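You operate a simulated robot arm through the tools that you are given. There is no shell and no other tool.

Carry out the task below with a simulated two-armed robot. There is one attempt and no reset: what you move stays moved.

JOB
Take the striped towel from the sorting shelf and hang it over the black rail.

Only the result counts: the job must be done as asked and must still hold three seconds after the hand-in. Knocking over, shifting, dropping, spilling or breaking anything else fails it. Flat cloth is picked up by pressing the open fingertips on it (5 to 10 N) and closing them slowly along it; thin cloth reads only 2 to 8 mm in the jaws.

ROBOT AND FRAMES
Two 7-joint arms with two-finger grippers on one trunk, on a base that drives. Base frame: it is fixed to the floor where the robot stands at the start and does not move with it; the origin is under the middle of the robot, x ahead of it, y to its left, z up; the surface under the hand at the start is at about z = 0.88. Readings come in m, degrees, newtons and seconds.
The left shoulder is at the start at [0.024, 0.214, 1.081], the right one opposite. With the tool pointing down near the work surface each hand reaches from about 0.18 to 0.76 m from the robot's upright axis, wherever it stands, measured 20 degrees to its own side. Payload 2.2 kg a hand.
The tool frame of a hand sits at the grasp point between the pads (the TCP): z along the fingers, y along the line on which they close. The tips reach 0.019 m beyond it. Largest opening 0.116 m; the body of the gripper starts 0.07 m behind the TCP.
Orientation is that of the tool frame in the base frame, as a unit quaternion [x, y, z, w]. With the fingers straight down and closing along the base's y, the tool's x points along the base's -x, its y along +y and its z along -z.

CONTROLS
- The arms move only by the tool arm_command. It takes "left_increments", "right_increments" or both (then of equal length, played together; a hand with none holds still); each is a list of rows, each a list of 2 entries, a list of its own where there are three numbers: the shift along the base's x, y, z in m, then the turn, a rotation vector about the base's x, y, z in degrees. In form: [[[dx, dy, dz], [wx, wy, wz]], ...]. A call has 1 to 20 rows; each row is the pose to reach, as a shift and turn from the pose commanded when the call began. "left_claw" and "right_claw" are, for a hand that has rows, the finger opening in m, from 0 to 0.116, set as the call begins (left out, the last holds). Each row takes 0.2 s and may step no farther than 0.05 m and 8.6 degrees from the row before; otherwise, or with a gripper value out of range, the whole call is refused. Where a pose cannot be reached the arm comes as near as it can. A force on the tool above 40 N (or 10 N above the force at the start of the call, whichever is more), or a blocked arm, ends the call early, and 0.2 s more pass. The fingers move at their own pace and stop on an object; they squeeze with about 42 N. The grip force told is the motor's: it shows also when the fingers shut on nothing. Time passes only in rows, and 0.2 s behind the last, so rows that repeat a pose let the fingers close. It gives the time, the measured TCP pose, the force on the tool (base axes), the opening and the grip force at its end, in the units of the frame above (readings bear some noise), with the torque about the TCP (base axes, N m) and any sound that the robot's microphone picked up, and new pictures: "pictures" is both (left out), scene, wrist or none (wrist: the cameras of the hands that moved).
- Cameras (640 x 400 px; columns grow to the right, rows downward): "scene" is now at [0.1335, -0.0241, 1.2559]; the picture's right is [-0.24, -0.97, -0.00], its down [-0.51, 0.13, -0.85] and it looks along [0.82, -0.21, -0.53] (base axes); focal length 268 px, centre (320, 200). "left" rides on the left gripper at [0.069, 0.015, -0.097] in its tool frame; the picture's right is [-0.21, 0.98, 0.00], its down [-0.76, -0.17, -0.63] and it looks along [-0.62, -0.14, 0.77] (tool axes); focal length 251 px, centre (320, 200). "right" rides on the right gripper at [0.069, -0.015, -0.097] in its tool frame; the picture's right is [0.21, 0.98, 0.00], its down [-0.76, 0.17, -0.63] and it looks along [-0.62, 0.14, 0.77] (tool axes); focal length 251 px, centre (320, 200). There is no depth. A picture from a camera that has moved, and an enlarged one, comes with that camera's place and axes in the base frame and with its lens.
- move_column(by): slides the trunk up (or, below 0, down) by that many m; the arms and the scene camera ride with it, the base frame stays. It gives what a move gives, with no picture.
- base_move(legs): drives the robot by 1 to 6 legs, each [ahead, left, turn to the left] in m, m and degrees, along the robot's own axes; the way and the turn of a leg run together, so that a leg with both is an arc; at most 1.5 m and 180 degrees a leg. The arms and the cameras ride along, it lands a little off, and it stops where it bumps. It gives what a move gives, and a new picture of the scene camera.
- turn_head(pan, tilt): turns the head with the scene camera to pan (to the left, within 80 degrees either way) and tilt (down, from -29 to 69), counted from straight ahead of the robot. It gives what a move gives, and a new picture of the scene camera.
- enlarge(camera, box): a new picture of the part [left, top, right, bottom] of that camera's present view, enlarged. No time passes.
- finish_job(): hands the job in; it is judged then, once.

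Nothing tells you exact positions but the pictures and the camera data. Unless the task says otherwise, let go and move clear before handing in.

The tools are called after "Call:" as name(argument=value, ...) on one line, values as JSON. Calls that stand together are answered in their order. arm_command: Moves the arms, as the interface text tells. Its arguments: {"type":"object","properties":{"left_increments":{"type":"array","items":{"type":"array"}},"left_claw":{"type":"number"},"right_increments":{"type":"array","items":{"type":"array"}},"right_claw":{"type":"number"},"pictures":{"type":"string","enum":["both","scene","wrist","none"]}},"required":[]} The other tools are called the same way: move_column (by) slides the trunk up or down; base_move (legs) drives the base; turn_head (pan, tilt) turns the head that bears the scene camera; enlarge (camera, box) takes an enlarged picture of a part of a camera's view; finish_job () hands the job in.

At the start:

```text
time_s: 0.0
left_tcp_pos: [0.5494, 0.071, 1.0647]
left_ee_rot: [0.0, 1.0, 0.002, 0.0]
left_force: [0.0, 0.3, -0.5]
left_wrist_torque: [0.0, -0.02, -0.02]
left_width: 0.1162
left_grip_force: 0.0
right_tcp_pos: [0.4876, -0.3374, 1.1065]
right_ee_rot: [0.0, 1.0, 0.001, -0.001]
right_force: [-0.7, 0.6, -0.6]
right_wrist_torque: [0.01, -0.03, 0.03]
right_width: 0.1159
right_grip_force: 0.0
trunk travel left (down, up): [-0.225, 0.265]
robot x, y, heading: [0.0002, 0.0002, -0.1]
head pan, tilt: [-14.0, 31.5]
```

scene: 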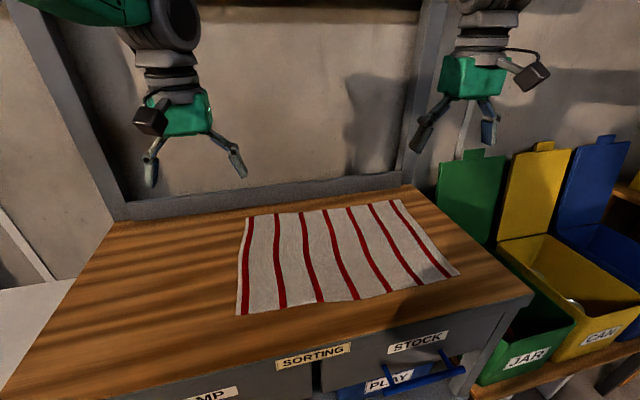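
right: 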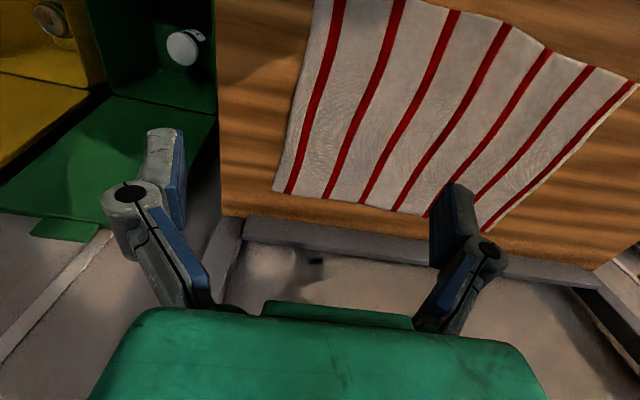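
left: 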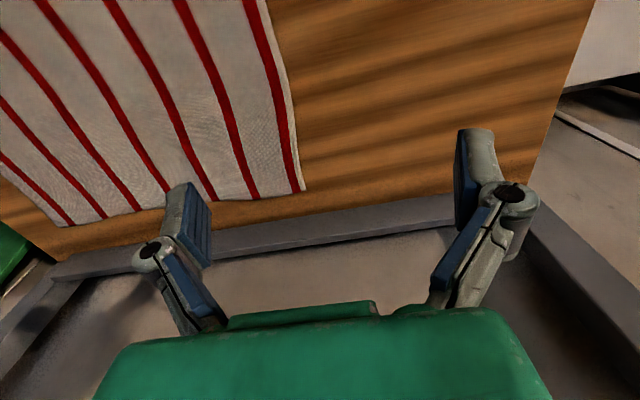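

I see a striped towel lying flat on the wooden surface (labelled SORTING) in front of the robot; no black rail is visible yet. I'll look around with the head first to find the rail.

Call:
turn_head(pan=60, tilt=20)

Call:
turn_head(pan=-70, tilt=20)

Call:
turn_head(pan=0, tilt=5)

```text
time_s: 1.5
left_tcp_pos: [0.5462, 0.0717, 1.0663]
left_ee_rot: [0.0, 1.0, 0.0, 0.001]
left_force: [-0.2, -0.5, 0.6]
left_wrist_torque: [0.0, 0.0, 0.02]
left_width: 0.1161
left_grip_force: 0.1
right_tcp_pos: [0.484, -0.3372, 1.1064]
right_ee_rot: [-0.001, 1.0, -0.001, 0.001]
right_force: [-0.4, -0.2, -0.3]
right_wrist_torque: [-0.01, -0.01, 0.0]
right_width: 0.1161
right_grip_force: 0.0
trunk travel left (down, up): [-0.225, 0.265]
robot x, y, heading: [-0.0011, -0.0006, 0.5]
head pan, tilt: [60.0, 20.0]
camera scene: at [0.0931, 0.0783, 1.2746], right [0.87, -0.5, 0.0], down [-0.17, -0.3, -0.94], along [0.47, 0.81, -0.34], focal length 268 px, centre (320, 200)
```

scene: 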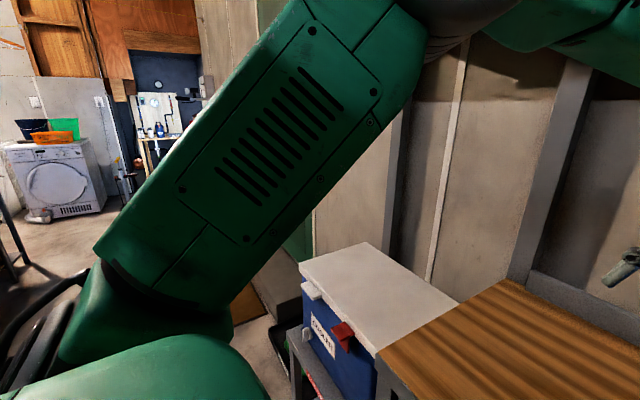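

```text
time_s: 3.6
left_tcp_pos: [0.5458, 0.0703, 1.0659]
left_ee_rot: [0.0, 1.0, 0.0, 0.002]
left_force: [0.3, 0.7, -0.6]
left_wrist_torque: [0.03, 0.03, 0.02]
left_width: 0.1161
left_grip_force: 0.0
right_tcp_pos: [0.4836, -0.3364, 1.1066]
right_ee_rot: [0.0, 1.0, 0.0, 0.001]
right_force: [-0.3, -0.5, -0.1]
right_wrist_torque: [-0.02, -0.01, -0.03]
right_width: 0.1159
right_grip_force: 0.1
trunk travel left (down, up): [-0.225, 0.265]
robot x, y, heading: [0.0029, 0.0026, -0.1]
head pan, tilt: [-70.0, 20.0]
camera scene: at [0.0783, -0.0899, 1.2745], right [-0.94, -0.34, 0.0], down [-0.12, 0.32, -0.94], along [0.32, -0.88, -0.34], focal length 268 px, centre (320, 200)
```

scene: 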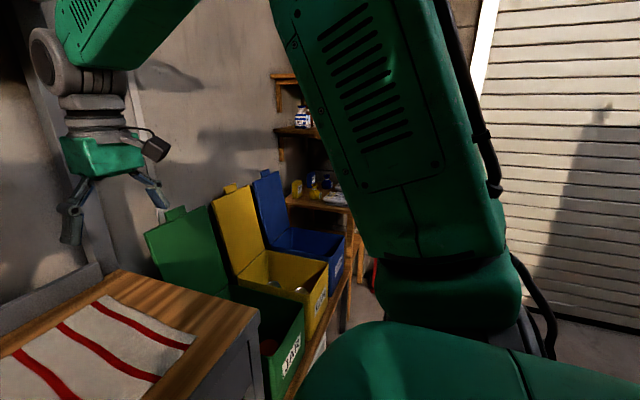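

```text
time_s: 5.0
left_tcp_pos: [0.5467, 0.0715, 1.0667]
left_ee_rot: [-0.001, 1.0, 0.0, 0.002]
left_force: [-0.4, -0.2, 0.5]
left_wrist_torque: [-0.02, 0.01, 0.02]
left_width: 0.1161
left_grip_force: 0.0
right_tcp_pos: [0.4832, -0.3363, 1.1074]
right_ee_rot: [0.0, 1.0, 0.0, 0.0]
right_force: [-0.3, 0.3, 0.3]
right_wrist_torque: [0.0, -0.02, 0.02]
right_width: 0.1161
right_grip_force: 0.1
trunk travel left (down, up): [-0.225, 0.265]
robot x, y, heading: [0.0015, 0.0043, 0.0]
head pan, tilt: [0.0, 5.0]
camera scene: at [0.1383, -0.0024, 1.2987], right [0.0, -1.0, 0.0], down [-0.09, 0.0, -1.0], along [1.0, 0.0, -0.09], focal length 268 px, centre (320, 200)
```

scene: 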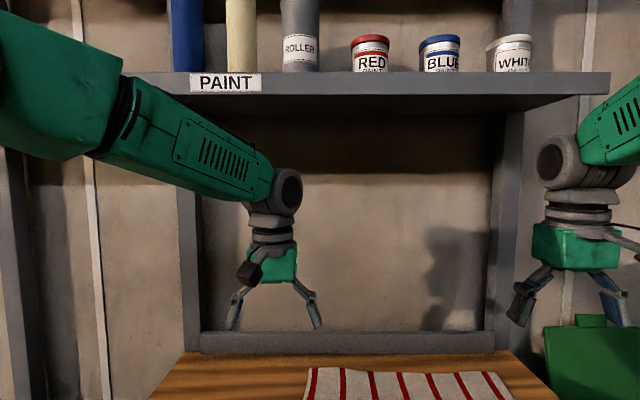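

The towel is on the surface labelled SORTING, with a paint shelf above it; the rail isn't visible yet. I'll look farther to both sides.

Call:
turn_head(pan=80, tilt=15)

Call:
turn_head(pan=-80, tilt=15)

Call:
turn_head(pan=30, tilt=20)

Call:
turn_head(pan=0, tilt=60)

```text
time_s: 6.5
left_tcp_pos: [0.5466, 0.0713, 1.0668]
left_ee_rot: [0.0, 1.0, 0.0, 0.001]
left_force: [0.4, 0.2, -0.2]
left_wrist_torque: [0.0, 0.01, 0.03]
left_width: 0.1161
left_grip_force: 0.1
right_tcp_pos: [0.4825, -0.3382, 1.1071]
right_ee_rot: [0.0, 1.0, 0.0, 0.001]
right_force: [-0.5, 0.2, -0.5]
right_wrist_torque: [-0.01, 0.0, -0.03]
right_width: 0.1159
right_grip_force: 0.1
trunk travel left (down, up): [-0.225, 0.265]
robot x, y, heading: [-0.0012, -0.0002, -0.1]
head pan, tilt: [80.0, 15.0]
camera scene: at [0.0627, 0.0897, 1.2829], right [0.98, -0.17, 0.0], down [-0.05, -0.25, -0.97], along [0.17, 0.95, -0.26], focal length 268 px, centre (320, 200)
```

scene: 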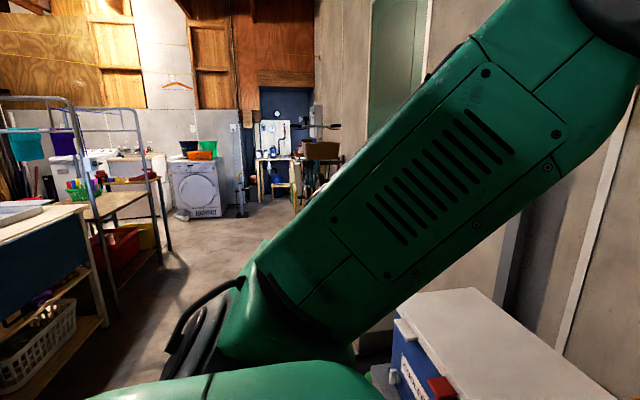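

```text
time_s: 9.0
left_tcp_pos: [0.5458, 0.0713, 1.0666]
left_ee_rot: [0.0, 1.0, 0.0, 0.002]
left_force: [0.1, 0.1, -0.2]
left_wrist_torque: [-0.03, -0.01, 0.03]
left_width: 0.1158
left_grip_force: 0.1
right_tcp_pos: [0.4822, -0.3367, 1.1083]
right_ee_rot: [-0.001, 1.0, 0.001, 0.0]
right_force: [-0.7, 0.0, 0.3]
right_wrist_torque: [0.02, -0.01, 0.0]
right_width: 0.1162
right_grip_force: 0.1
trunk travel left (down, up): [-0.225, 0.265]
robot x, y, heading: [-0.0019, 0.0026, 0.1]
head pan, tilt: [-80.0, 15.0]
camera scene: at [0.0627, -0.0944, 1.2827], right [-0.98, -0.17, 0.0], down [-0.05, 0.26, -0.97], along [0.17, -0.95, -0.26], focal length 268 px, centre (320, 200)
```

scene: 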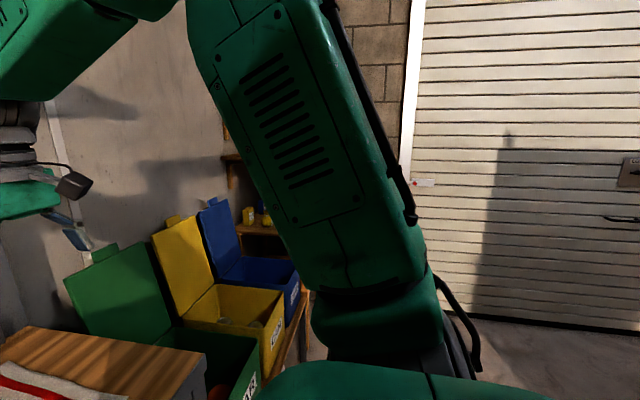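

```text
time_s: 10.8
left_tcp_pos: [0.5469, 0.0712, 1.0667]
left_ee_rot: [0.0, 1.0, -0.001, 0.002]
left_force: [0.2, -0.6, 0.6]
left_wrist_torque: [0.0, -0.04, 0.0]
left_width: 0.1163
left_grip_force: 0.0
right_tcp_pos: [0.4832, -0.3372, 1.1069]
right_ee_rot: [0.0, 1.0, 0.0, 0.001]
right_force: [0.8, 0.2, -0.2]
right_wrist_torque: [0.02, 0.03, -0.02]
right_width: 0.1159
right_grip_force: 0.0
trunk travel left (down, up): [-0.225, 0.265]
robot x, y, heading: [0.0036, 0.0011, -0.0]
head pan, tilt: [30.0, 20.0]
camera scene: at [0.1271, 0.0442, 1.2744], right [0.5, -0.87, 0.0], down [-0.3, -0.17, -0.94], along [0.81, 0.47, -0.34], focal length 268 px, centre (320, 200)
```

scene: 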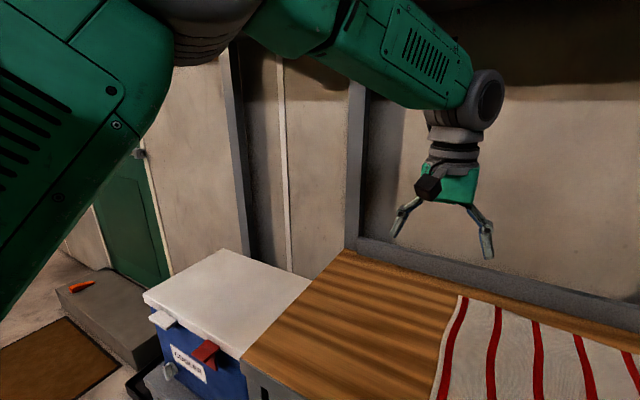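

```text
time_s: 11.9
left_tcp_pos: [0.5468, 0.0722, 1.0673]
left_ee_rot: [0.001, 1.0, 0.001, 0.002]
left_force: [-0.3, 0.2, 0.0]
left_wrist_torque: [0.01, 0.02, 0.0]
left_width: 0.1161
left_grip_force: 0.0
right_tcp_pos: [0.4831, -0.3367, 1.1072]
right_ee_rot: [0.0, 1.0, 0.001, 0.001]
right_force: [0.8, 0.7, -0.6]
right_wrist_torque: [0.01, 0.0, -0.03]
right_width: 0.1158
right_grip_force: 0.0
trunk travel left (down, up): [-0.225, 0.265]
robot x, y, heading: [-0.001, -0.0049, 0.0]
head pan, tilt: [0.0, 60.0]
camera scene: at [0.1129, -0.0022, 1.2163], right [0.0, -1.0, 0.0], down [-0.87, 0.0, -0.5], along [0.5, 0.0, -0.87], focal length 268 px, centre (320, 200)
```

scene: 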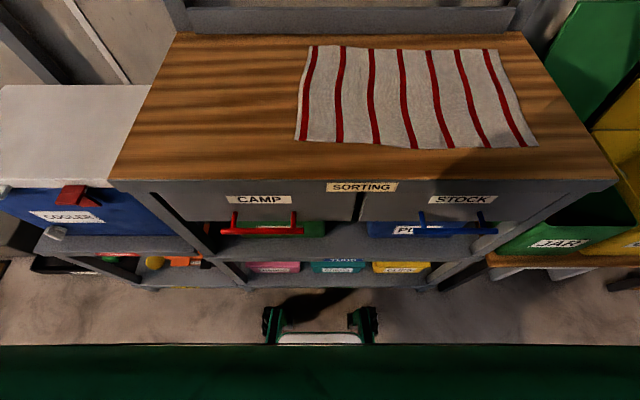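

The towel spans roughly x 0.41–0.69, y −0.36 to 0.03 on the table top. At far left I saw something like a drying rack; I'll enlarge that view to look for a black rail.

Call:
turn_head(pan=80, tilt=10)

Call:
enlarge(camera="scene", box=[0, 80, 350, 300])

```text
time_s: 13.4
left_tcp_pos: [0.5479, 0.0718, 1.0665]
left_ee_rot: [0.0, 1.0, 0.0, 0.002]
left_force: [-0.6, 0.4, 1.2]
left_wrist_torque: [-0.01, -0.02, 0.01]
left_width: 0.1159
left_grip_force: 0.0
right_tcp_pos: [0.4838, -0.3372, 1.1079]
right_ee_rot: [-0.001, 1.0, 0.0, 0.001]
right_force: [-1.0, 0.0, 0.0]
right_wrist_torque: [0.01, 0.0, 0.02]
right_width: 0.1159
right_grip_force: 0.0
trunk travel left (down, up): [-0.225, 0.265]
robot x, y, heading: [0.0001, 0.0021, 0.0]
head pan, tilt: [80.0, 10.0]
camera scene: at [0.0626, 0.0893, 1.291], right [0.98, -0.17, 0.0], down [-0.03, -0.17, -0.98], along [0.17, 0.97, -0.17], focal length 268 px, centre (320, 200)
```

scene: 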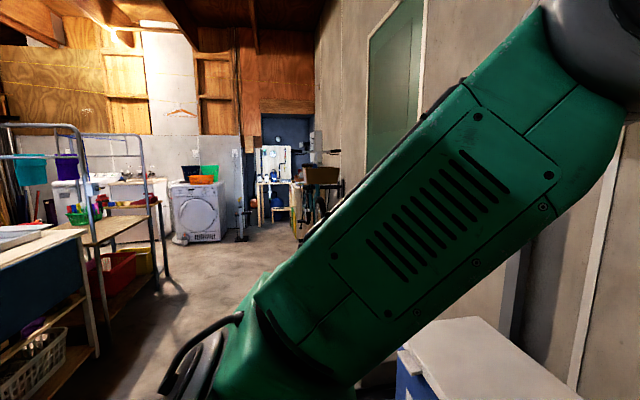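

```text
1.82 times, centred on (175, 190) of scene
camera zoom: at [0.0626, 0.0893, 1.291], right [0.98, -0.17, 0.0], down [-0.03, -0.17, -0.98], along [0.17, 0.97, -0.17], focal length 488 px, centre (584, 218)
```

zoom: 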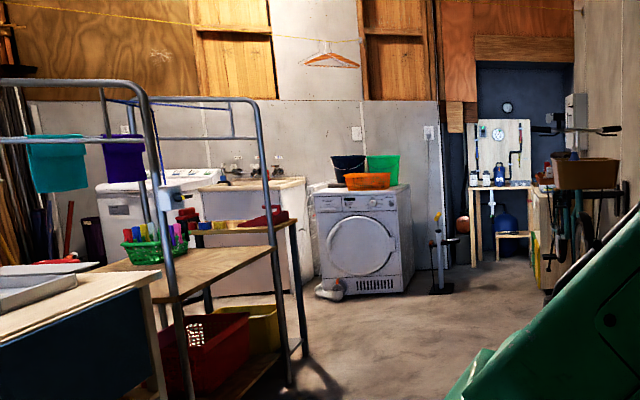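

I see a garage with an island behind-left and a drying rack, but the black rail isn't identified yet. I'll retract the hands toward the body and then back off slightly and turn to look behind.

Call:
arm_command(left_increments=[[[-0.04, 0.01, 0.02], [0, 0, 0]], [[-0.08, 0.03, 0.04], [0, 0, 0]], [[-0.12, 0.05, 0.06], [0, 0, 0]], [[-0.16, 0.07, 0.08], [0, 0, 0]], [[-0.2, 0.08, 0.1], [0, 0, 0]]], right_increments=[[[-0.03, 0.0, 0.01], [0, 0, 0]], [[-0.06, 0.01, 0.02], [0, 0, 0]], [[-0.09, 0.02, 0.03], [0, 0, 0]], [[-0.12, 0.03, 0.05], [0, 0, 0]], [[-0.15, 0.04, 0.06], [0, 0, 0]]], pictures="none")

Call:
turn_head(pan=80, tilt=45)

Call:
turn_head(pan=-80, tilt=45)

```text
time_s: 14.7
left_tcp_pos: [0.3439, 0.1494, 1.1653]
left_ee_rot: [0.0, 1.0, 0.0, 0.001]
left_force: [-0.9, -0.3, -0.3]
left_wrist_torque: [0.0, -0.04, -0.01]
left_width: 0.1161
left_grip_force: 0.0
right_tcp_pos: [0.3949, -0.3328, 1.1511]
right_ee_rot: [0.001, 1.0, 0.002, 0.001]
right_force: [-0.8, 0.0, 0.9]
right_wrist_torque: [0.01, 0.02, -0.05]
right_width: 0.1161
right_grip_force: 0.0
right hand out of reach, approached as far as the arm can: row 3, 4, 5
trunk travel left (down, up): [-0.225, 0.265]
robot x, y, heading: [0.0013, 0.0011, -0.5]
head pan, tilt: [80.0, 10.0]
```

```text
time_s: 15.7
left_tcp_pos: [0.3453, 0.1515, 1.1659]
left_ee_rot: [0.0, 1.0, -0.001, 0.002]
left_force: [-0.3, 0.2, -0.5]
left_wrist_torque: [0.0, -0.02, -0.01]
left_width: 0.1158
left_grip_force: 0.1
right_tcp_pos: [0.3947, -0.3313, 1.1515]
right_ee_rot: [0.0, 1.0, 0.001, 0.0]
right_force: [0.7, -0.4, 0.0]
right_wrist_torque: [0.04, -0.01, -0.01]
right_width: 0.1159
right_grip_force: 0.1
trunk travel left (down, up): [-0.225, 0.265]
robot x, y, heading: [-0.0007, 0.0051, -0.2]
head pan, tilt: [80.0, 45.0]
camera scene: at [0.0587, 0.0801, 1.2361], right [0.98, -0.17, 0.0], down [-0.12, -0.7, -0.71], along [0.12, 0.7, -0.71], focal length 268 px, centre (320, 200)
```

scene: 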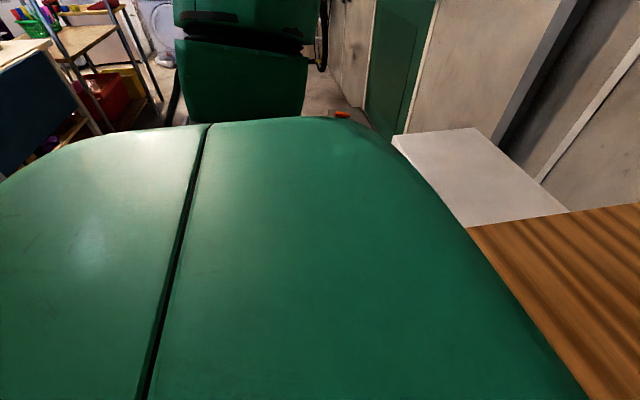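

```text
time_s: 18.1
left_tcp_pos: [0.3452, 0.1502, 1.1653]
left_ee_rot: [0.0, 1.0, 0.0, 0.002]
left_force: [-0.2, 0.9, -0.2]
left_wrist_torque: [0.02, -0.02, -0.01]
left_width: 0.1162
left_grip_force: 0.0
right_tcp_pos: [0.3946, -0.3321, 1.1511]
right_ee_rot: [0.0, 1.0, 0.004, 0.001]
right_force: [0.0, 0.0, 0.5]
right_wrist_torque: [0.03, 0.02, -0.01]
right_width: 0.1158
right_grip_force: 0.1
trunk travel left (down, up): [-0.225, 0.265]
robot x, y, heading: [-0.0008, 0.0022, -0.2]
head pan, tilt: [-80.0, 45.0]
camera scene: at [0.1224, -0.0241, 1.236], right [-0.29, -0.96, 0.0], down [-0.68, 0.21, -0.71], along [0.68, -0.21, -0.71], focal length 268 px, centre (320, 200)
```

scene: 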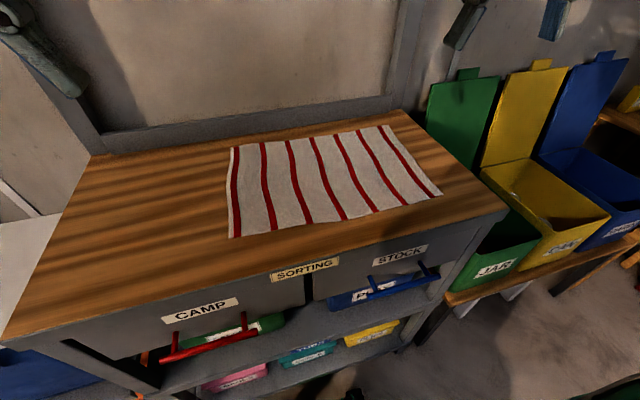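

The towel, table, drawers and sorting bins are clear now. I'll back off a little and turn left to look at the rest of the room for the black rail.

Call:
base_move(legs=[[-0.2, 0, 0]])

Call:
base_move(legs=[[0, 0, 90]])

Call:
turn_head(pan=40, tilt=10)

Call:
turn_head(pan=80, tilt=15)

```text
time_s: 19.7
left_tcp_pos: [0.1485, 0.1512, 1.166]
left_ee_rot: [-0.001, 1.0, 0.001, 0.002]
left_force: [-0.6, -0.1, 1.0]
left_wrist_torque: [0.03, -0.03, 0.0]
left_width: 0.1161
left_grip_force: 0.0
right_tcp_pos: [0.1978, -0.3329, 1.1512]
right_ee_rot: [0.001, 1.0, 0.004, 0.0]
right_force: [-0.8, -0.5, 0.3]
right_wrist_torque: [0.04, -0.05, 0.03]
right_width: 0.1159
right_grip_force: 0.0
trunk travel left (down, up): [-0.225, 0.265]
robot x, y, heading: [-0.1927, -0.0034, 0.1]
head pan, tilt: [-80.0, 45.0]
camera scene: at [-0.0738, -0.0244, 1.2359], right [-0.29, -0.96, 0.0], down [-0.68, 0.21, -0.71], along [0.67, -0.21, -0.71], focal length 268 px, centre (320, 200)
```

scene: 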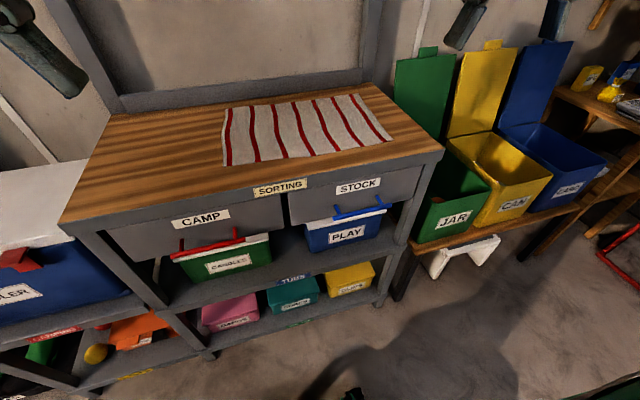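

```text
time_s: 24.0
left_tcp_pos: [-0.3591, 0.3378, 1.1661]
left_ee_rot: [0.721, -0.693, -0.002, -0.002]
left_force: [0.8, 0.1, -0.2]
left_wrist_torque: [0.03, 0.01, 0.0]
left_width: 0.116
left_grip_force: 0.1
right_tcp_pos: [0.1231, 0.4033, 1.1521]
right_ee_rot: [0.719, -0.695, -0.005, 0.005]
right_force: [0.3, 1.4, -0.2]
right_wrist_torque: [0.02, -0.03, 0.01]
right_width: 0.116
right_grip_force: 0.1
trunk travel left (down, up): [-0.225, 0.265]
robot x, y, heading: [-0.1982, 0.0033, 92.3]
head pan, tilt: [-80.0, 45.0]
camera scene: at [-0.1728, 0.1188, 1.2361], right [0.96, -0.27, 0.0], down [-0.19, -0.68, -0.71], along [0.19, 0.68, -0.71], focal length 268 px, centre (320, 200)
```

scene: 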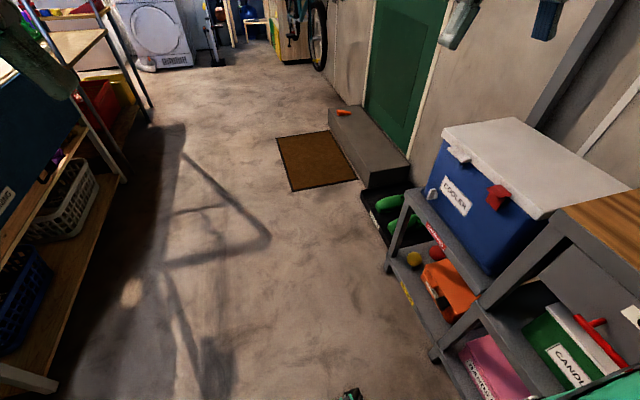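

```text
time_s: 26.0
left_tcp_pos: [-0.3605, 0.3352, 1.1669]
left_ee_rot: [0.721, -0.693, -0.002, -0.002]
left_force: [0.1, 0.5, 0.1]
left_wrist_torque: [0.01, 0.01, 0.02]
left_width: 0.1158
left_grip_force: 0.0
right_tcp_pos: [0.121, 0.4021, 1.1525]
right_ee_rot: [0.719, -0.695, -0.006, 0.003]
right_force: [0.0, -0.1, -0.1]
right_wrist_torque: [-0.01, -0.04, -0.01]
right_width: 0.1159
right_grip_force: 0.1
trunk travel left (down, up): [-0.225, 0.265]
robot x, y, heading: [-0.1969, -0.0007, 92.4]
head pan, tilt: [40.0, 10.0]
camera scene: at [-0.2576, 0.1096, 1.2908], right [0.74, 0.67, 0.0], down [0.12, -0.13, -0.98], along [-0.66, 0.73, -0.18], focal length 268 px, centre (320, 200)
```

scene: 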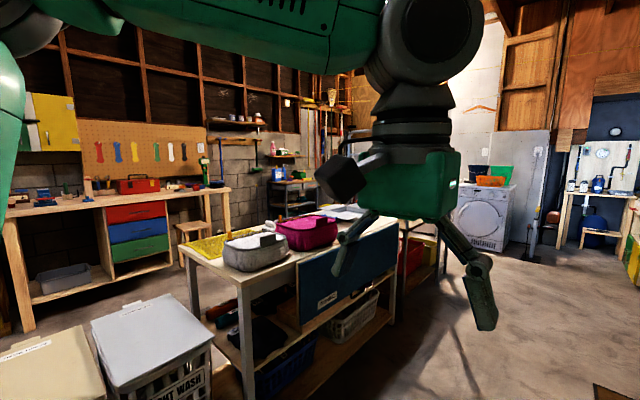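

```text
time_s: 27.1
left_tcp_pos: [-0.3606, 0.3355, 1.1667]
left_ee_rot: [0.721, -0.693, -0.003, -0.003]
left_force: [-0.6, 0.4, 0.9]
left_wrist_torque: [0.01, -0.03, -0.01]
left_width: 0.1159
left_grip_force: 0.1
right_tcp_pos: [0.122, 0.402, 1.1529]
right_ee_rot: [0.719, -0.695, -0.006, 0.003]
right_force: [0.4, -0.5, 0.2]
right_wrist_torque: [0.0, 0.0, 0.02]
right_width: 0.1161
right_grip_force: 0.1
trunk travel left (down, up): [-0.225, 0.265]
robot x, y, heading: [-0.1961, -0.0033, 92.3]
head pan, tilt: [80.0, 15.0]
camera scene: at [-0.2877, 0.0534, 1.2828], right [0.14, 0.99, 0.0], down [0.26, -0.04, -0.97], along [-0.96, 0.13, -0.26], focal length 268 px, centre (320, 200)
```

scene: 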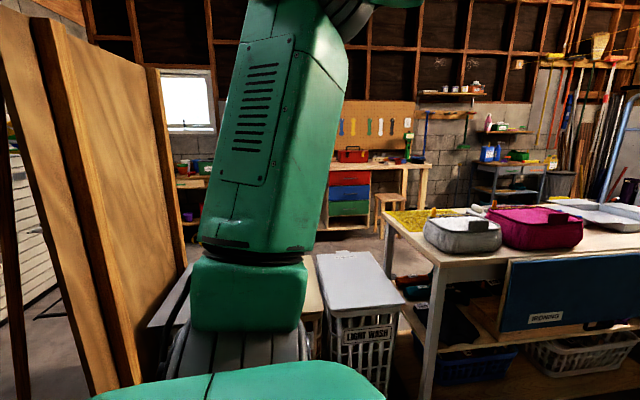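

I see the island with an "IRONING" board, laundry baskets and, farther left, a frame with hanging bins. I'll drive forward along the aisle to get a better view of that frame.

Call:
base_move(legs=[[0.7, 0, 0]])

Call:
turn_head(pan=25, tilt=10)

Call:
turn_head(pan=50, tilt=15)

Call:
turn_head(pan=0, tilt=5)

```text
time_s: 30.9
left_tcp_pos: [-0.3891, 1.0403, 1.1663]
left_ee_rot: [0.721, -0.693, -0.003, -0.003]
left_force: [-0.2, 0.3, -0.1]
left_wrist_torque: [0.0, -0.02, 0.01]
left_width: 0.1159
left_grip_force: 0.1
right_tcp_pos: [0.0923, 1.1099, 1.1525]
right_ee_rot: [0.72, -0.694, -0.006, 0.003]
right_force: [-0.2, 0.0, -1.0]
right_wrist_torque: [0.0, 0.04, 0.04]
right_width: 0.1158
right_grip_force: 0.0
trunk travel left (down, up): [-0.225, 0.265]
robot x, y, heading: [-0.2201, 0.7064, 92.2]
head pan, tilt: [80.0, 15.0]
camera scene: at [-0.3155, 0.7595, 1.2828], right [0.13, 0.99, 0.0], down [0.26, -0.04, -0.97], along [-0.96, 0.13, -0.26], focal length 268 px, centre (320, 200)
```

scene: 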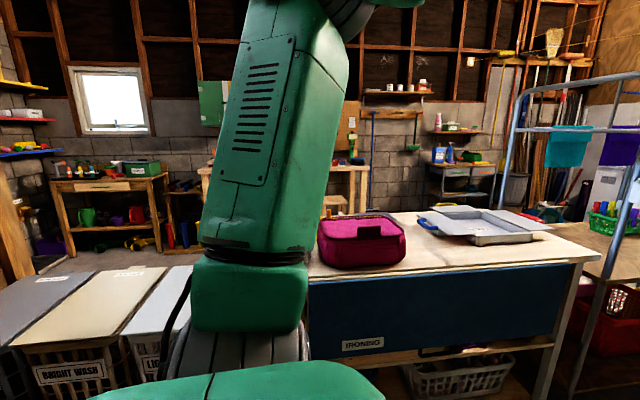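

```text
time_s: 32.2
left_tcp_pos: [-0.3888, 1.0387, 1.1683]
left_ee_rot: [0.721, -0.693, -0.003, -0.003]
left_force: [0.7, 0.3, -0.2]
left_wrist_torque: [0.01, 0.04, -0.02]
left_width: 0.116
left_grip_force: 0.0
right_tcp_pos: [0.0937, 1.1083, 1.1529]
right_ee_rot: [0.72, -0.694, -0.006, 0.002]
right_force: [0.2, 0.5, -0.1]
right_wrist_torque: [-0.01, 0.01, 0.01]
right_width: 0.1159
right_grip_force: 0.0
trunk travel left (down, up): [-0.225, 0.265]
robot x, y, heading: [-0.2218, 0.7041, 92.2]
head pan, tilt: [25.0, 10.0]
camera scene: at [-0.2655, 0.8295, 1.2908], right [0.89, 0.46, 0.0], down [0.08, -0.16, -0.98], along [-0.45, 0.87, -0.18], focal length 268 px, centre (320, 200)
```

scene: 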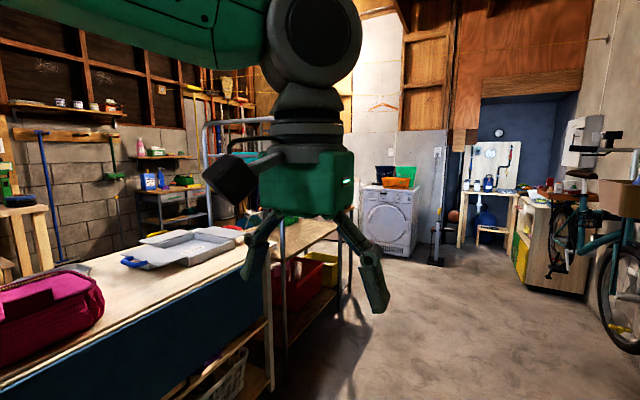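

```text
time_s: 33.1
left_tcp_pos: [-0.3897, 1.0391, 1.1678]
left_ee_rot: [0.721, -0.693, -0.003, -0.002]
left_force: [-1.1, -0.3, -0.6]
left_wrist_torque: [-0.03, 0.01, -0.03]
left_width: 0.1161
left_grip_force: 0.1
right_tcp_pos: [0.0944, 1.1078, 1.1529]
right_ee_rot: [0.72, -0.694, -0.006, 0.003]
right_force: [-0.2, -0.2, 0.3]
right_wrist_torque: [-0.02, 0.0, 0.03]
right_width: 0.116
right_grip_force: 0.1
trunk travel left (down, up): [-0.225, 0.265]
robot x, y, heading: [-0.2224, 0.7064, 92.2]
head pan, tilt: [50.0, 15.0]
camera scene: at [-0.2966, 0.8042, 1.2827], right [0.61, 0.79, 0.0], down [0.2, -0.16, -0.97], along [-0.76, 0.59, -0.26], focal length 268 px, centre (320, 200)
```

scene: 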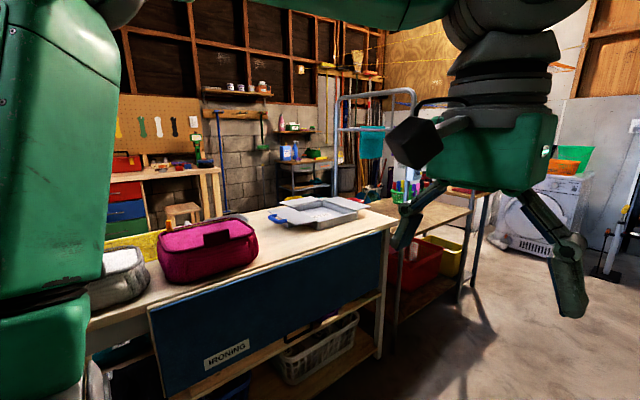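

```text
time_s: 34.3
left_tcp_pos: [-0.3899, 1.0387, 1.1674]
left_ee_rot: [0.721, -0.693, -0.003, -0.003]
left_force: [-0.5, -0.4, 0.1]
left_wrist_torque: [-0.05, -0.03, 0.0]
left_width: 0.1159
left_grip_force: 0.1
right_tcp_pos: [0.0931, 1.1076, 1.1544]
right_ee_rot: [0.72, -0.694, -0.006, 0.002]
right_force: [0.6, -0.5, 0.9]
right_wrist_torque: [0.0, 0.05, 0.02]
right_width: 0.1159
right_grip_force: 0.1
trunk travel left (down, up): [-0.225, 0.265]
robot x, y, heading: [-0.224, 0.7088, 92.3]
head pan, tilt: [0.0, 5.0]
camera scene: at [-0.2265, 0.8388, 1.2989], right [1.0, 0.04, 0.0], down [0.0, -0.09, -1.0], along [-0.04, 1.0, -0.09], focal length 268 px, centre (320, 200)
```

scene: 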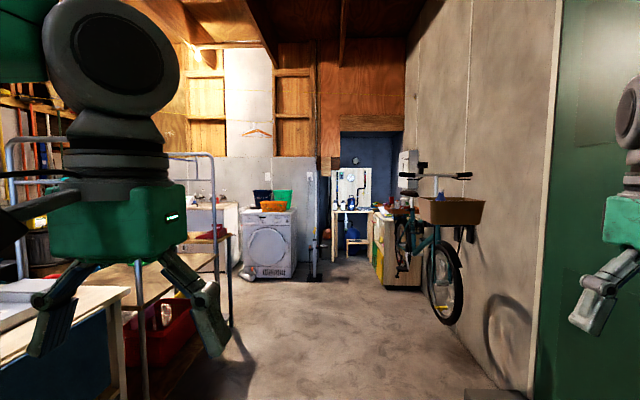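

The frame with the rails sits past the island at the left; I'll drive a bit further and look at it directly.

Call:
base_move(legs=[[0.7, 0, 0], [0, 0, 45]])

Call:
turn_head(pan=40, tilt=15)

```text
time_s: 40.2
left_tcp_pos: [-0.6092, 1.5248, 1.1663]
left_ee_rot: [0.936, -0.352, -0.003, -0.001]
left_force: [-0.6, 0.0, 0.2]
left_wrist_torque: [0.01, 0.05, 0.01]
left_width: 0.1159
left_grip_force: 0.1
right_tcp_pos: [-0.3274, 1.9203, 1.1538]
right_ee_rot: [0.936, -0.353, -0.003, 0.004]
right_force: [0.0, 0.0, -0.8]
right_wrist_torque: [-0.01, 0.02, 0.02]
right_width: 0.1163
right_grip_force: 0.0
trunk travel left (down, up): [-0.225, 0.265]
robot x, y, heading: [-0.2537, 1.4154, 138.9]
head pan, tilt: [0.0, 5.0]
camera scene: at [-0.3513, 1.5007, 1.2989], right [0.66, 0.75, 0.0], down [0.07, -0.06, -1.0], along [-0.75, 0.66, -0.09], focal length 268 px, centre (320, 200)
```

scene: 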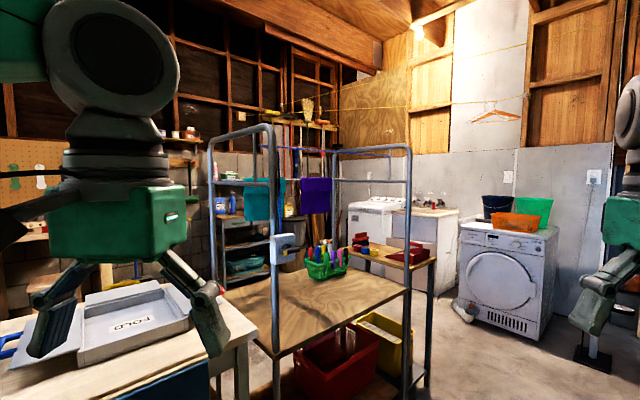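

```text
time_s: 41.3
left_tcp_pos: [-0.6076, 1.5222, 1.1671]
left_ee_rot: [0.936, -0.352, -0.004, -0.002]
left_force: [-0.3, 0.5, -0.3]
left_wrist_torque: [0.0, 0.0, -0.01]
left_width: 0.1162
left_grip_force: 0.0
right_tcp_pos: [-0.3258, 1.9201, 1.1529]
right_ee_rot: [0.935, -0.354, -0.005, 0.005]
right_force: [-0.3, -0.8, 0.1]
right_wrist_torque: [0.01, -0.01, -0.02]
right_width: 0.1159
right_grip_force: 0.1
trunk travel left (down, up): [-0.225, 0.265]
robot x, y, heading: [-0.2586, 1.4141, 138.6]
head pan, tilt: [40.0, 15.0]
camera scene: at [-0.3757, 1.4422, 1.2827], right [0.02, 1.0, 0.0], down [0.26, -0.01, -0.97], along [-0.97, 0.02, -0.26], focal length 268 px, centre (320, 200)
```

scene: 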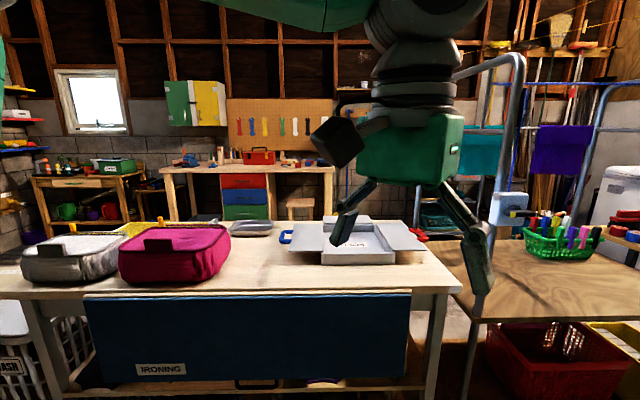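

Call:
turn_head(pan=5, tilt=10)

Call:
enlarge(camera="scene", box=[180, 90, 480, 290])

Call:
turn_head(pan=-80, tilt=10)

Call:
turn_head(pan=80, tilt=15)

```text
time_s: 42.3
left_tcp_pos: [-0.608, 1.5221, 1.1672]
left_ee_rot: [0.936, -0.352, -0.004, -0.001]
left_force: [0.2, 1.2, 0.0]
left_wrist_torque: [-0.01, -0.01, -0.01]
left_width: 0.1159
left_grip_force: 0.1
right_tcp_pos: [-0.3266, 1.9187, 1.1537]
right_ee_rot: [0.935, -0.354, -0.004, 0.004]
right_force: [-0.2, -0.8, -0.6]
right_wrist_torque: [-0.01, 0.0, -0.01]
right_width: 0.116
right_grip_force: 0.1
trunk travel left (down, up): [-0.225, 0.265]
robot x, y, heading: [-0.2515, 1.4161, 138.6]
head pan, tilt: [5.0, 10.0]
camera scene: at [-0.3573, 1.495, 1.2908], right [0.59, 0.81, 0.0], down [0.14, -0.1, -0.98], along [-0.79, 0.58, -0.18], focal length 268 px, centre (320, 200)
```

scene: 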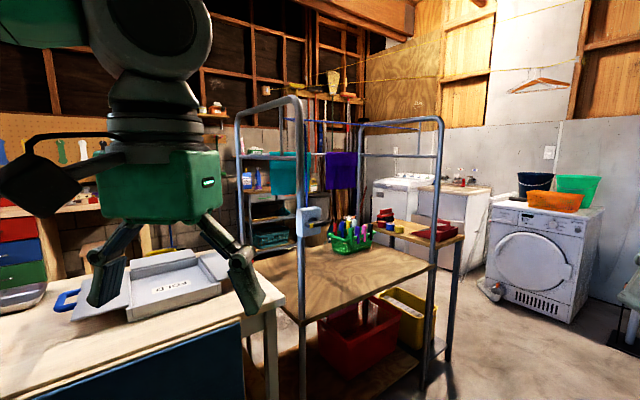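

```text
2.00 times, centred on (330, 190) of scene
camera zoom: at [-0.3573, 1.495, 1.2908], right [0.59, 0.81, 0.0], down [0.14, -0.1, -0.98], along [-0.79, 0.58, -0.18], focal length 536 px, centre (300, 220)
```

zoom: 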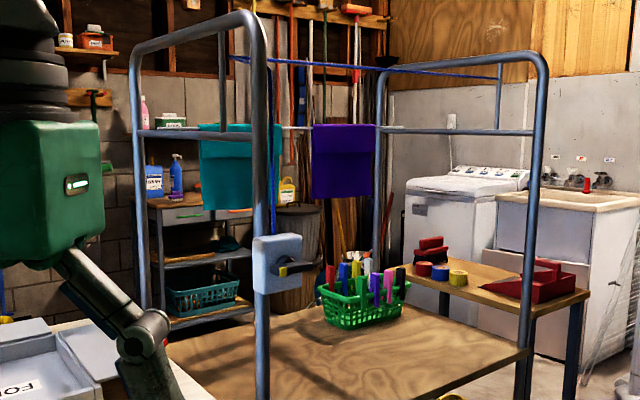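

```text
time_s: 43.9
left_tcp_pos: [-0.6074, 1.5229, 1.1683]
left_ee_rot: [0.936, -0.351, -0.004, -0.002]
left_force: [-0.3, 0.0, 0.7]
left_wrist_torque: [0.02, 0.0, 0.03]
left_width: 0.1159
left_grip_force: 0.0
right_tcp_pos: [-0.3248, 1.9197, 1.1538]
right_ee_rot: [0.935, -0.355, -0.005, 0.008]
right_force: [0.1, -0.2, -0.4]
right_wrist_torque: [-0.01, -0.01, 0.03]
right_width: 0.1161
right_grip_force: 0.0
trunk travel left (down, up): [-0.225, 0.265]
robot x, y, heading: [-0.2538, 1.4163, 138.9]
head pan, tilt: [-80.0, 10.0]
camera scene: at [-0.3284, 1.5209, 1.2907], right [0.87, 0.5, 0.0], down [0.09, -0.15, -0.98], along [-0.49, 0.85, -0.18], focal length 268 px, centre (320, 200)
```

scene: 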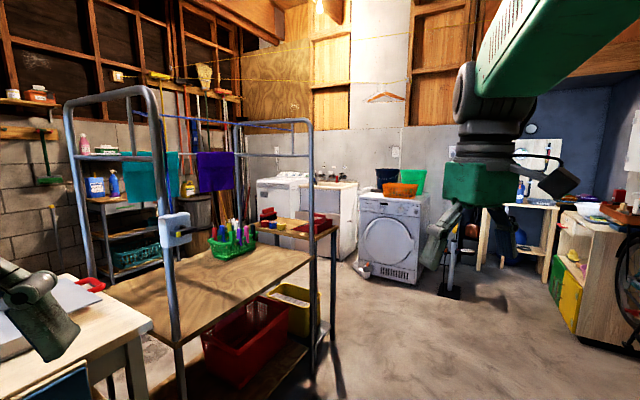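

```text
time_s: 46.4
left_tcp_pos: [-0.6079, 1.5225, 1.1675]
left_ee_rot: [0.936, -0.352, -0.004, -0.002]
left_force: [-0.2, 0.4, -0.2]
left_wrist_torque: [0.0, 0.01, 0.0]
left_width: 0.1159
left_grip_force: 0.0
right_tcp_pos: [-0.3251, 1.9201, 1.1535]
right_ee_rot: [0.935, -0.353, -0.005, 0.005]
right_force: [0.6, -0.4, -0.2]
right_wrist_torque: [0.01, 0.0, 0.01]
right_width: 0.1159
right_grip_force: 0.0
trunk travel left (down, up): [-0.225, 0.265]
robot x, y, heading: [-0.2521, 1.4129, 139.0]
head pan, tilt: [80.0, 15.0]
camera scene: at [-0.355, 1.3816, 1.2828], right [-0.63, 0.78, 0.0], down [0.2, 0.16, -0.97], along [-0.75, -0.61, -0.26], focal length 268 px, centre (320, 200)
```

scene: 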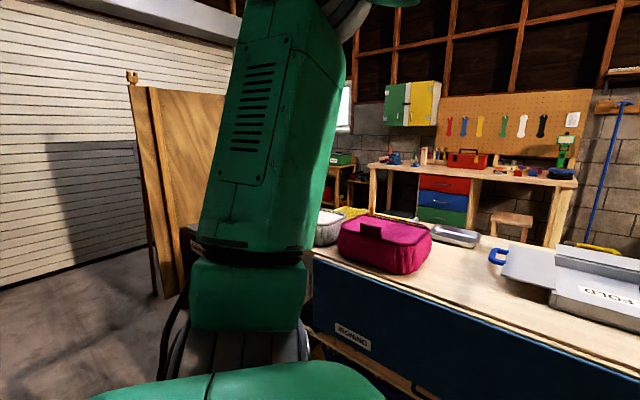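

The rack has grey frames with a teal and a purple cloth already on it, but no obviously black rail. I'll look closer at this frame, below the island, and other directions.

Call:
turn_head(pan=20, tilt=40)

Call:
turn_head(pan=50, tilt=40)

Call:
enlarge(camera="scene", box=[0, 0, 640, 400])

Call:
turn_head(pan=-80, tilt=15)

Call:
turn_head(pan=-80, tilt=16)

```text
time_s: 47.7
left_tcp_pos: [-0.6068, 1.5229, 1.168]
left_ee_rot: [0.936, -0.351, -0.004, -0.001]
left_force: [-0.8, 0.2, 0.0]
left_wrist_torque: [0.0, 0.0, 0.01]
left_width: 0.116
left_grip_force: 0.1
right_tcp_pos: [-0.3254, 1.9193, 1.1538]
right_ee_rot: [0.935, -0.354, -0.004, 0.004]
right_force: [-0.4, 0.7, 0.5]
right_wrist_torque: [-0.02, -0.03, -0.03]
right_width: 0.116
right_grip_force: 0.1
trunk travel left (down, up): [-0.225, 0.265]
robot x, y, heading: [-0.2522, 1.4142, 138.8]
head pan, tilt: [20.0, 40.0]
camera scene: at [-0.3615, 1.4708, 1.2432], right [0.36, 0.93, 0.0], down [0.6, -0.23, -0.76], along [-0.71, 0.28, -0.64], focal length 268 px, centre (320, 200)
```

scene: 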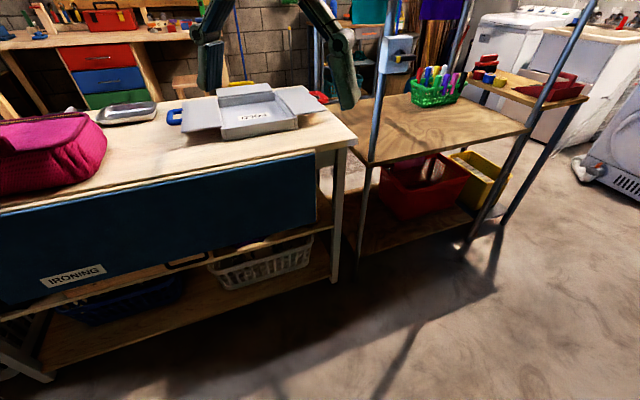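

```text
time_s: 48.6
left_tcp_pos: [-0.6081, 1.522, 1.1685]
left_ee_rot: [0.936, -0.351, -0.005, -0.002]
left_force: [0.0, 1.3, 0.2]
left_wrist_torque: [-0.01, -0.01, 0.01]
left_width: 0.1161
left_grip_force: 0.0
right_tcp_pos: [-0.3253, 1.9212, 1.1539]
right_ee_rot: [0.935, -0.354, -0.004, 0.005]
right_force: [0.3, 0.6, -0.4]
right_wrist_torque: [-0.01, 0.01, -0.01]
right_width: 0.116
right_grip_force: 0.0
trunk travel left (down, up): [-0.225, 0.265]
robot x, y, heading: [-0.2539, 1.413, 138.9]
head pan, tilt: [50.0, 40.0]
camera scene: at [-0.3662, 1.4271, 1.2432], right [-0.15, 0.99, 0.0], down [0.64, 0.1, -0.76], along [-0.76, -0.12, -0.64], focal length 268 px, centre (320, 200)
```

scene: 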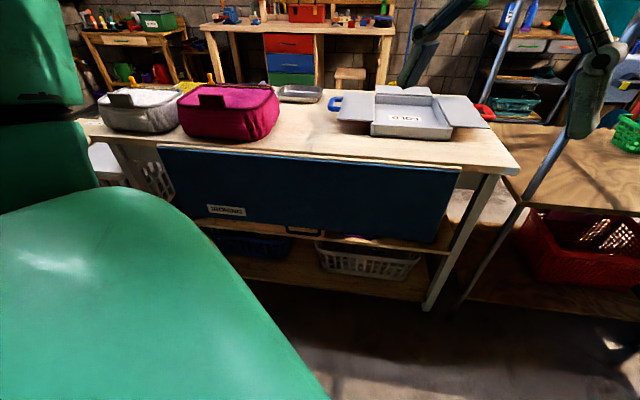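

```text
1.00 times, centred on (320, 200) of scene (not enlarged: the box is as wide or as high as the picture)
camera zoom: at [-0.3662, 1.4271, 1.2432], right [-0.15, 0.99, 0.0], down [0.64, 0.1, -0.76], along [-0.76, -0.12, -0.64], focal length 268 px, centre (320, 200)
```

zoom: 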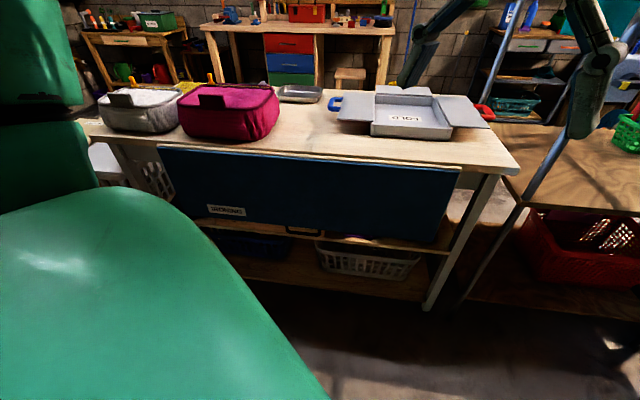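

```text
time_s: 50.7
left_tcp_pos: [-0.6075, 1.522, 1.168]
left_ee_rot: [0.936, -0.352, -0.004, -0.001]
left_force: [0.2, -0.3, -0.3]
left_wrist_torque: [-0.02, 0.01, -0.03]
left_width: 0.1161
left_grip_force: 0.0
right_tcp_pos: [-0.3263, 1.9203, 1.1552]
right_ee_rot: [0.935, -0.355, -0.007, 0.006]
right_force: [0.0, 0.5, 0.5]
right_wrist_torque: [0.0, 0.01, -0.03]
right_width: 0.1158
right_grip_force: 0.0
trunk travel left (down, up): [-0.225, 0.265]
robot x, y, heading: [-0.254, 1.4137, 138.7]
head pan, tilt: [-80.0, 15.0]
camera scene: at [-0.3286, 1.5207, 1.2725], right [0.87, 0.5, 0.0], down [0.18, -0.31, -0.93], along [-0.47, 0.81, -0.36], focal length 268 px, centre (320, 200)
```

scene: 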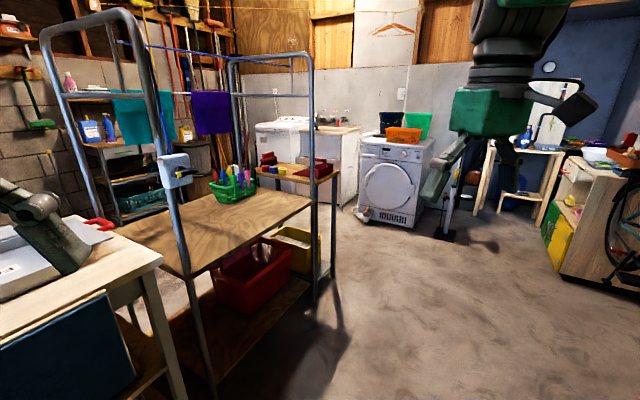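

```text
time_s: 51.4
left_tcp_pos: [-0.6092, 1.5218, 1.1685]
left_ee_rot: [0.936, -0.352, -0.004, -0.002]
left_force: [0.2, 1.0, -0.4]
left_wrist_torque: [-0.02, 0.04, -0.01]
left_width: 0.1159
left_grip_force: 0.0
right_tcp_pos: [-0.3252, 1.9199, 1.1539]
right_ee_rot: [0.935, -0.353, -0.007, 0.006]
right_force: [-0.4, -0.1, 0.0]
right_wrist_torque: [0.02, 0.02, 0.02]
right_width: 0.1161
right_grip_force: 0.0
trunk travel left (down, up): [-0.225, 0.265]
robot x, y, heading: [-0.2527, 1.4143, 138.9]
head pan, tilt: [-80.0, 16.0]
camera scene: at [-0.3286, 1.5206, 1.2727], right [0.87, 0.5, 0.0], down [0.18, -0.31, -0.93], along [-0.47, 0.81, -0.36], focal length 268 px, centre (320, 200)
```

scene: 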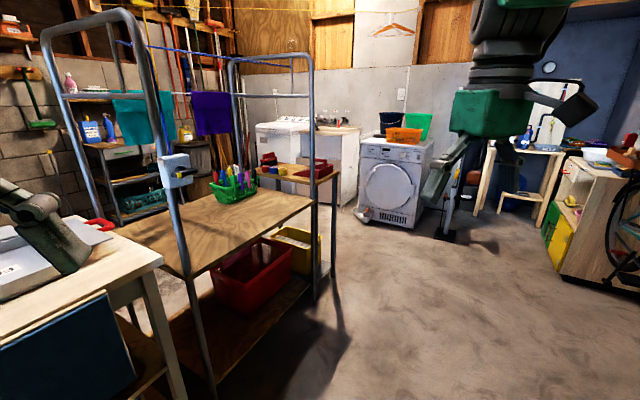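

No black rail on this frame so far (its rail looks light grey). I'll turn the robot to look at the remaining directions, first the far end and right wall.

Call:
base_move(legs=[[0, 0, -60]])

Call:
enlarge(camera="scene", box=[160, 50, 480, 250])

Call:
turn_head(pan=0, tilt=10)

Call:
enlarge(camera="scene", box=[120, 100, 440, 300])

```text
time_s: 54.4
left_tcp_pos: [-0.3372, 1.7749, 1.1684]
left_ee_rot: [-0.634, 0.773, 0.002, 0.004]
left_force: [0.2, 0.5, -0.7]
left_wrist_torque: [0.01, 0.0, 0.01]
left_width: 0.1156
left_grip_force: 0.1
right_tcp_pos: [0.148, 1.729, 1.1544]
right_ee_rot: [-0.633, 0.774, 0.008, -0.002]
right_force: [0.4, -0.7, -0.2]
right_wrist_torque: [-0.03, 0.02, -0.01]
right_width: 0.116
right_grip_force: 0.1
trunk travel left (down, up): [-0.225, 0.265]
robot x, y, heading: [-0.2567, 1.4109, 79.0]
head pan, tilt: [-80.0, 16.0]
camera scene: at [-0.1968, 1.5345, 1.2734], right [0.87, -0.5, 0.0], down [-0.18, -0.31, -0.93], along [0.47, 0.81, -0.36], focal length 268 px, centre (320, 200)
```

scene: 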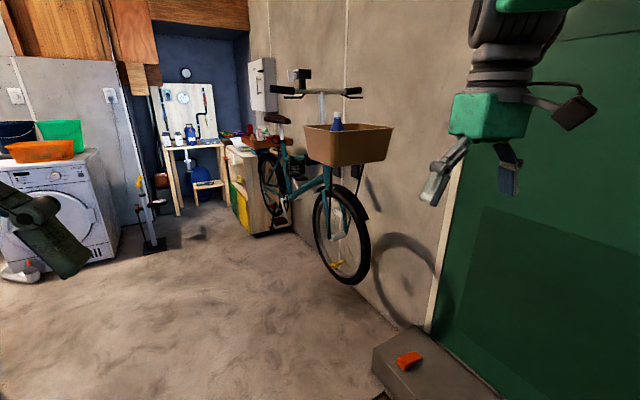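

```text
2.00 times, centred on (320, 150) of scene
camera zoom: at [-0.1968, 1.5345, 1.2734], right [0.87, -0.5, 0.0], down [-0.18, -0.31, -0.93], along [0.47, 0.81, -0.36], focal length 536 px, centre (320, 300)
```

zoom: 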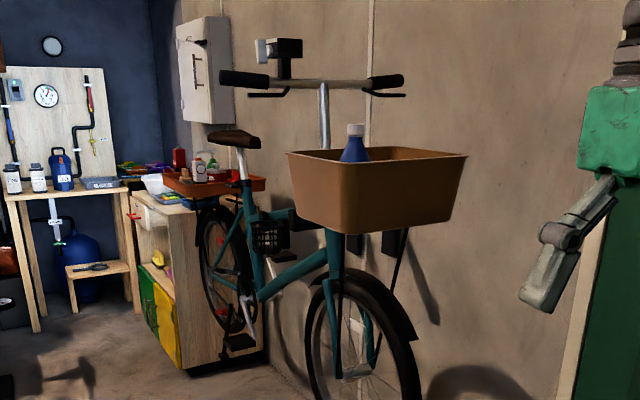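

```text
time_s: 55.9
left_tcp_pos: [-0.3376, 1.7732, 1.1679]
left_ee_rot: [-0.635, 0.773, 0.003, 0.003]
left_force: [1.0, -0.2, 1.1]
left_wrist_torque: [-0.03, 0.01, 0.01]
left_width: 0.1156
left_grip_force: 0.0
right_tcp_pos: [0.148, 1.727, 1.1547]
right_ee_rot: [-0.633, 0.774, 0.009, -0.001]
right_force: [-0.2, 0.8, 0.5]
right_wrist_torque: [0.01, 0.02, -0.02]
right_width: 0.1162
right_grip_force: 0.0
trunk travel left (down, up): [-0.225, 0.265]
robot x, y, heading: [-0.2497, 1.418, 78.8]
head pan, tilt: [0.0, 10.0]
camera scene: at [-0.225, 1.5453, 1.2908], right [0.98, -0.2, 0.0], down [-0.03, -0.17, -0.98], along [0.19, 0.97, -0.18], focal length 268 px, centre (320, 200)
```

scene: 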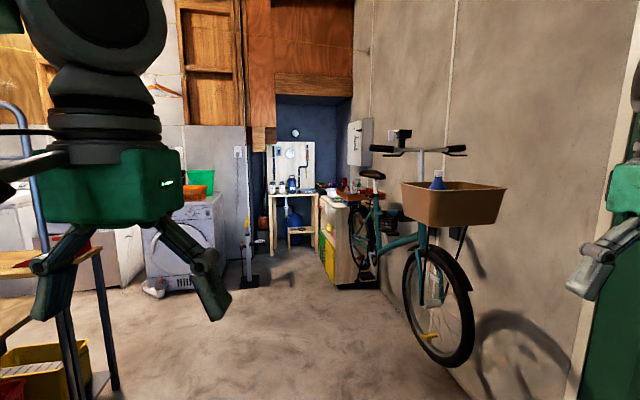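

```text
2.00 times, centred on (280, 200) of scene
camera zoom: at [-0.225, 1.5453, 1.2908], right [0.98, -0.2, 0.0], down [-0.03, -0.17, -0.98], along [0.19, 0.97, -0.18], focal length 536 px, centre (400, 200)
```

zoom: 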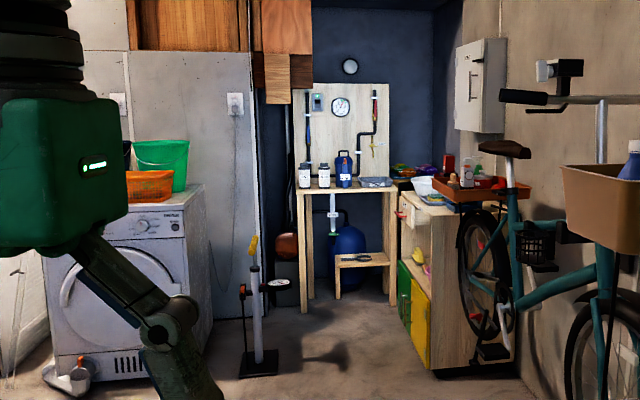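

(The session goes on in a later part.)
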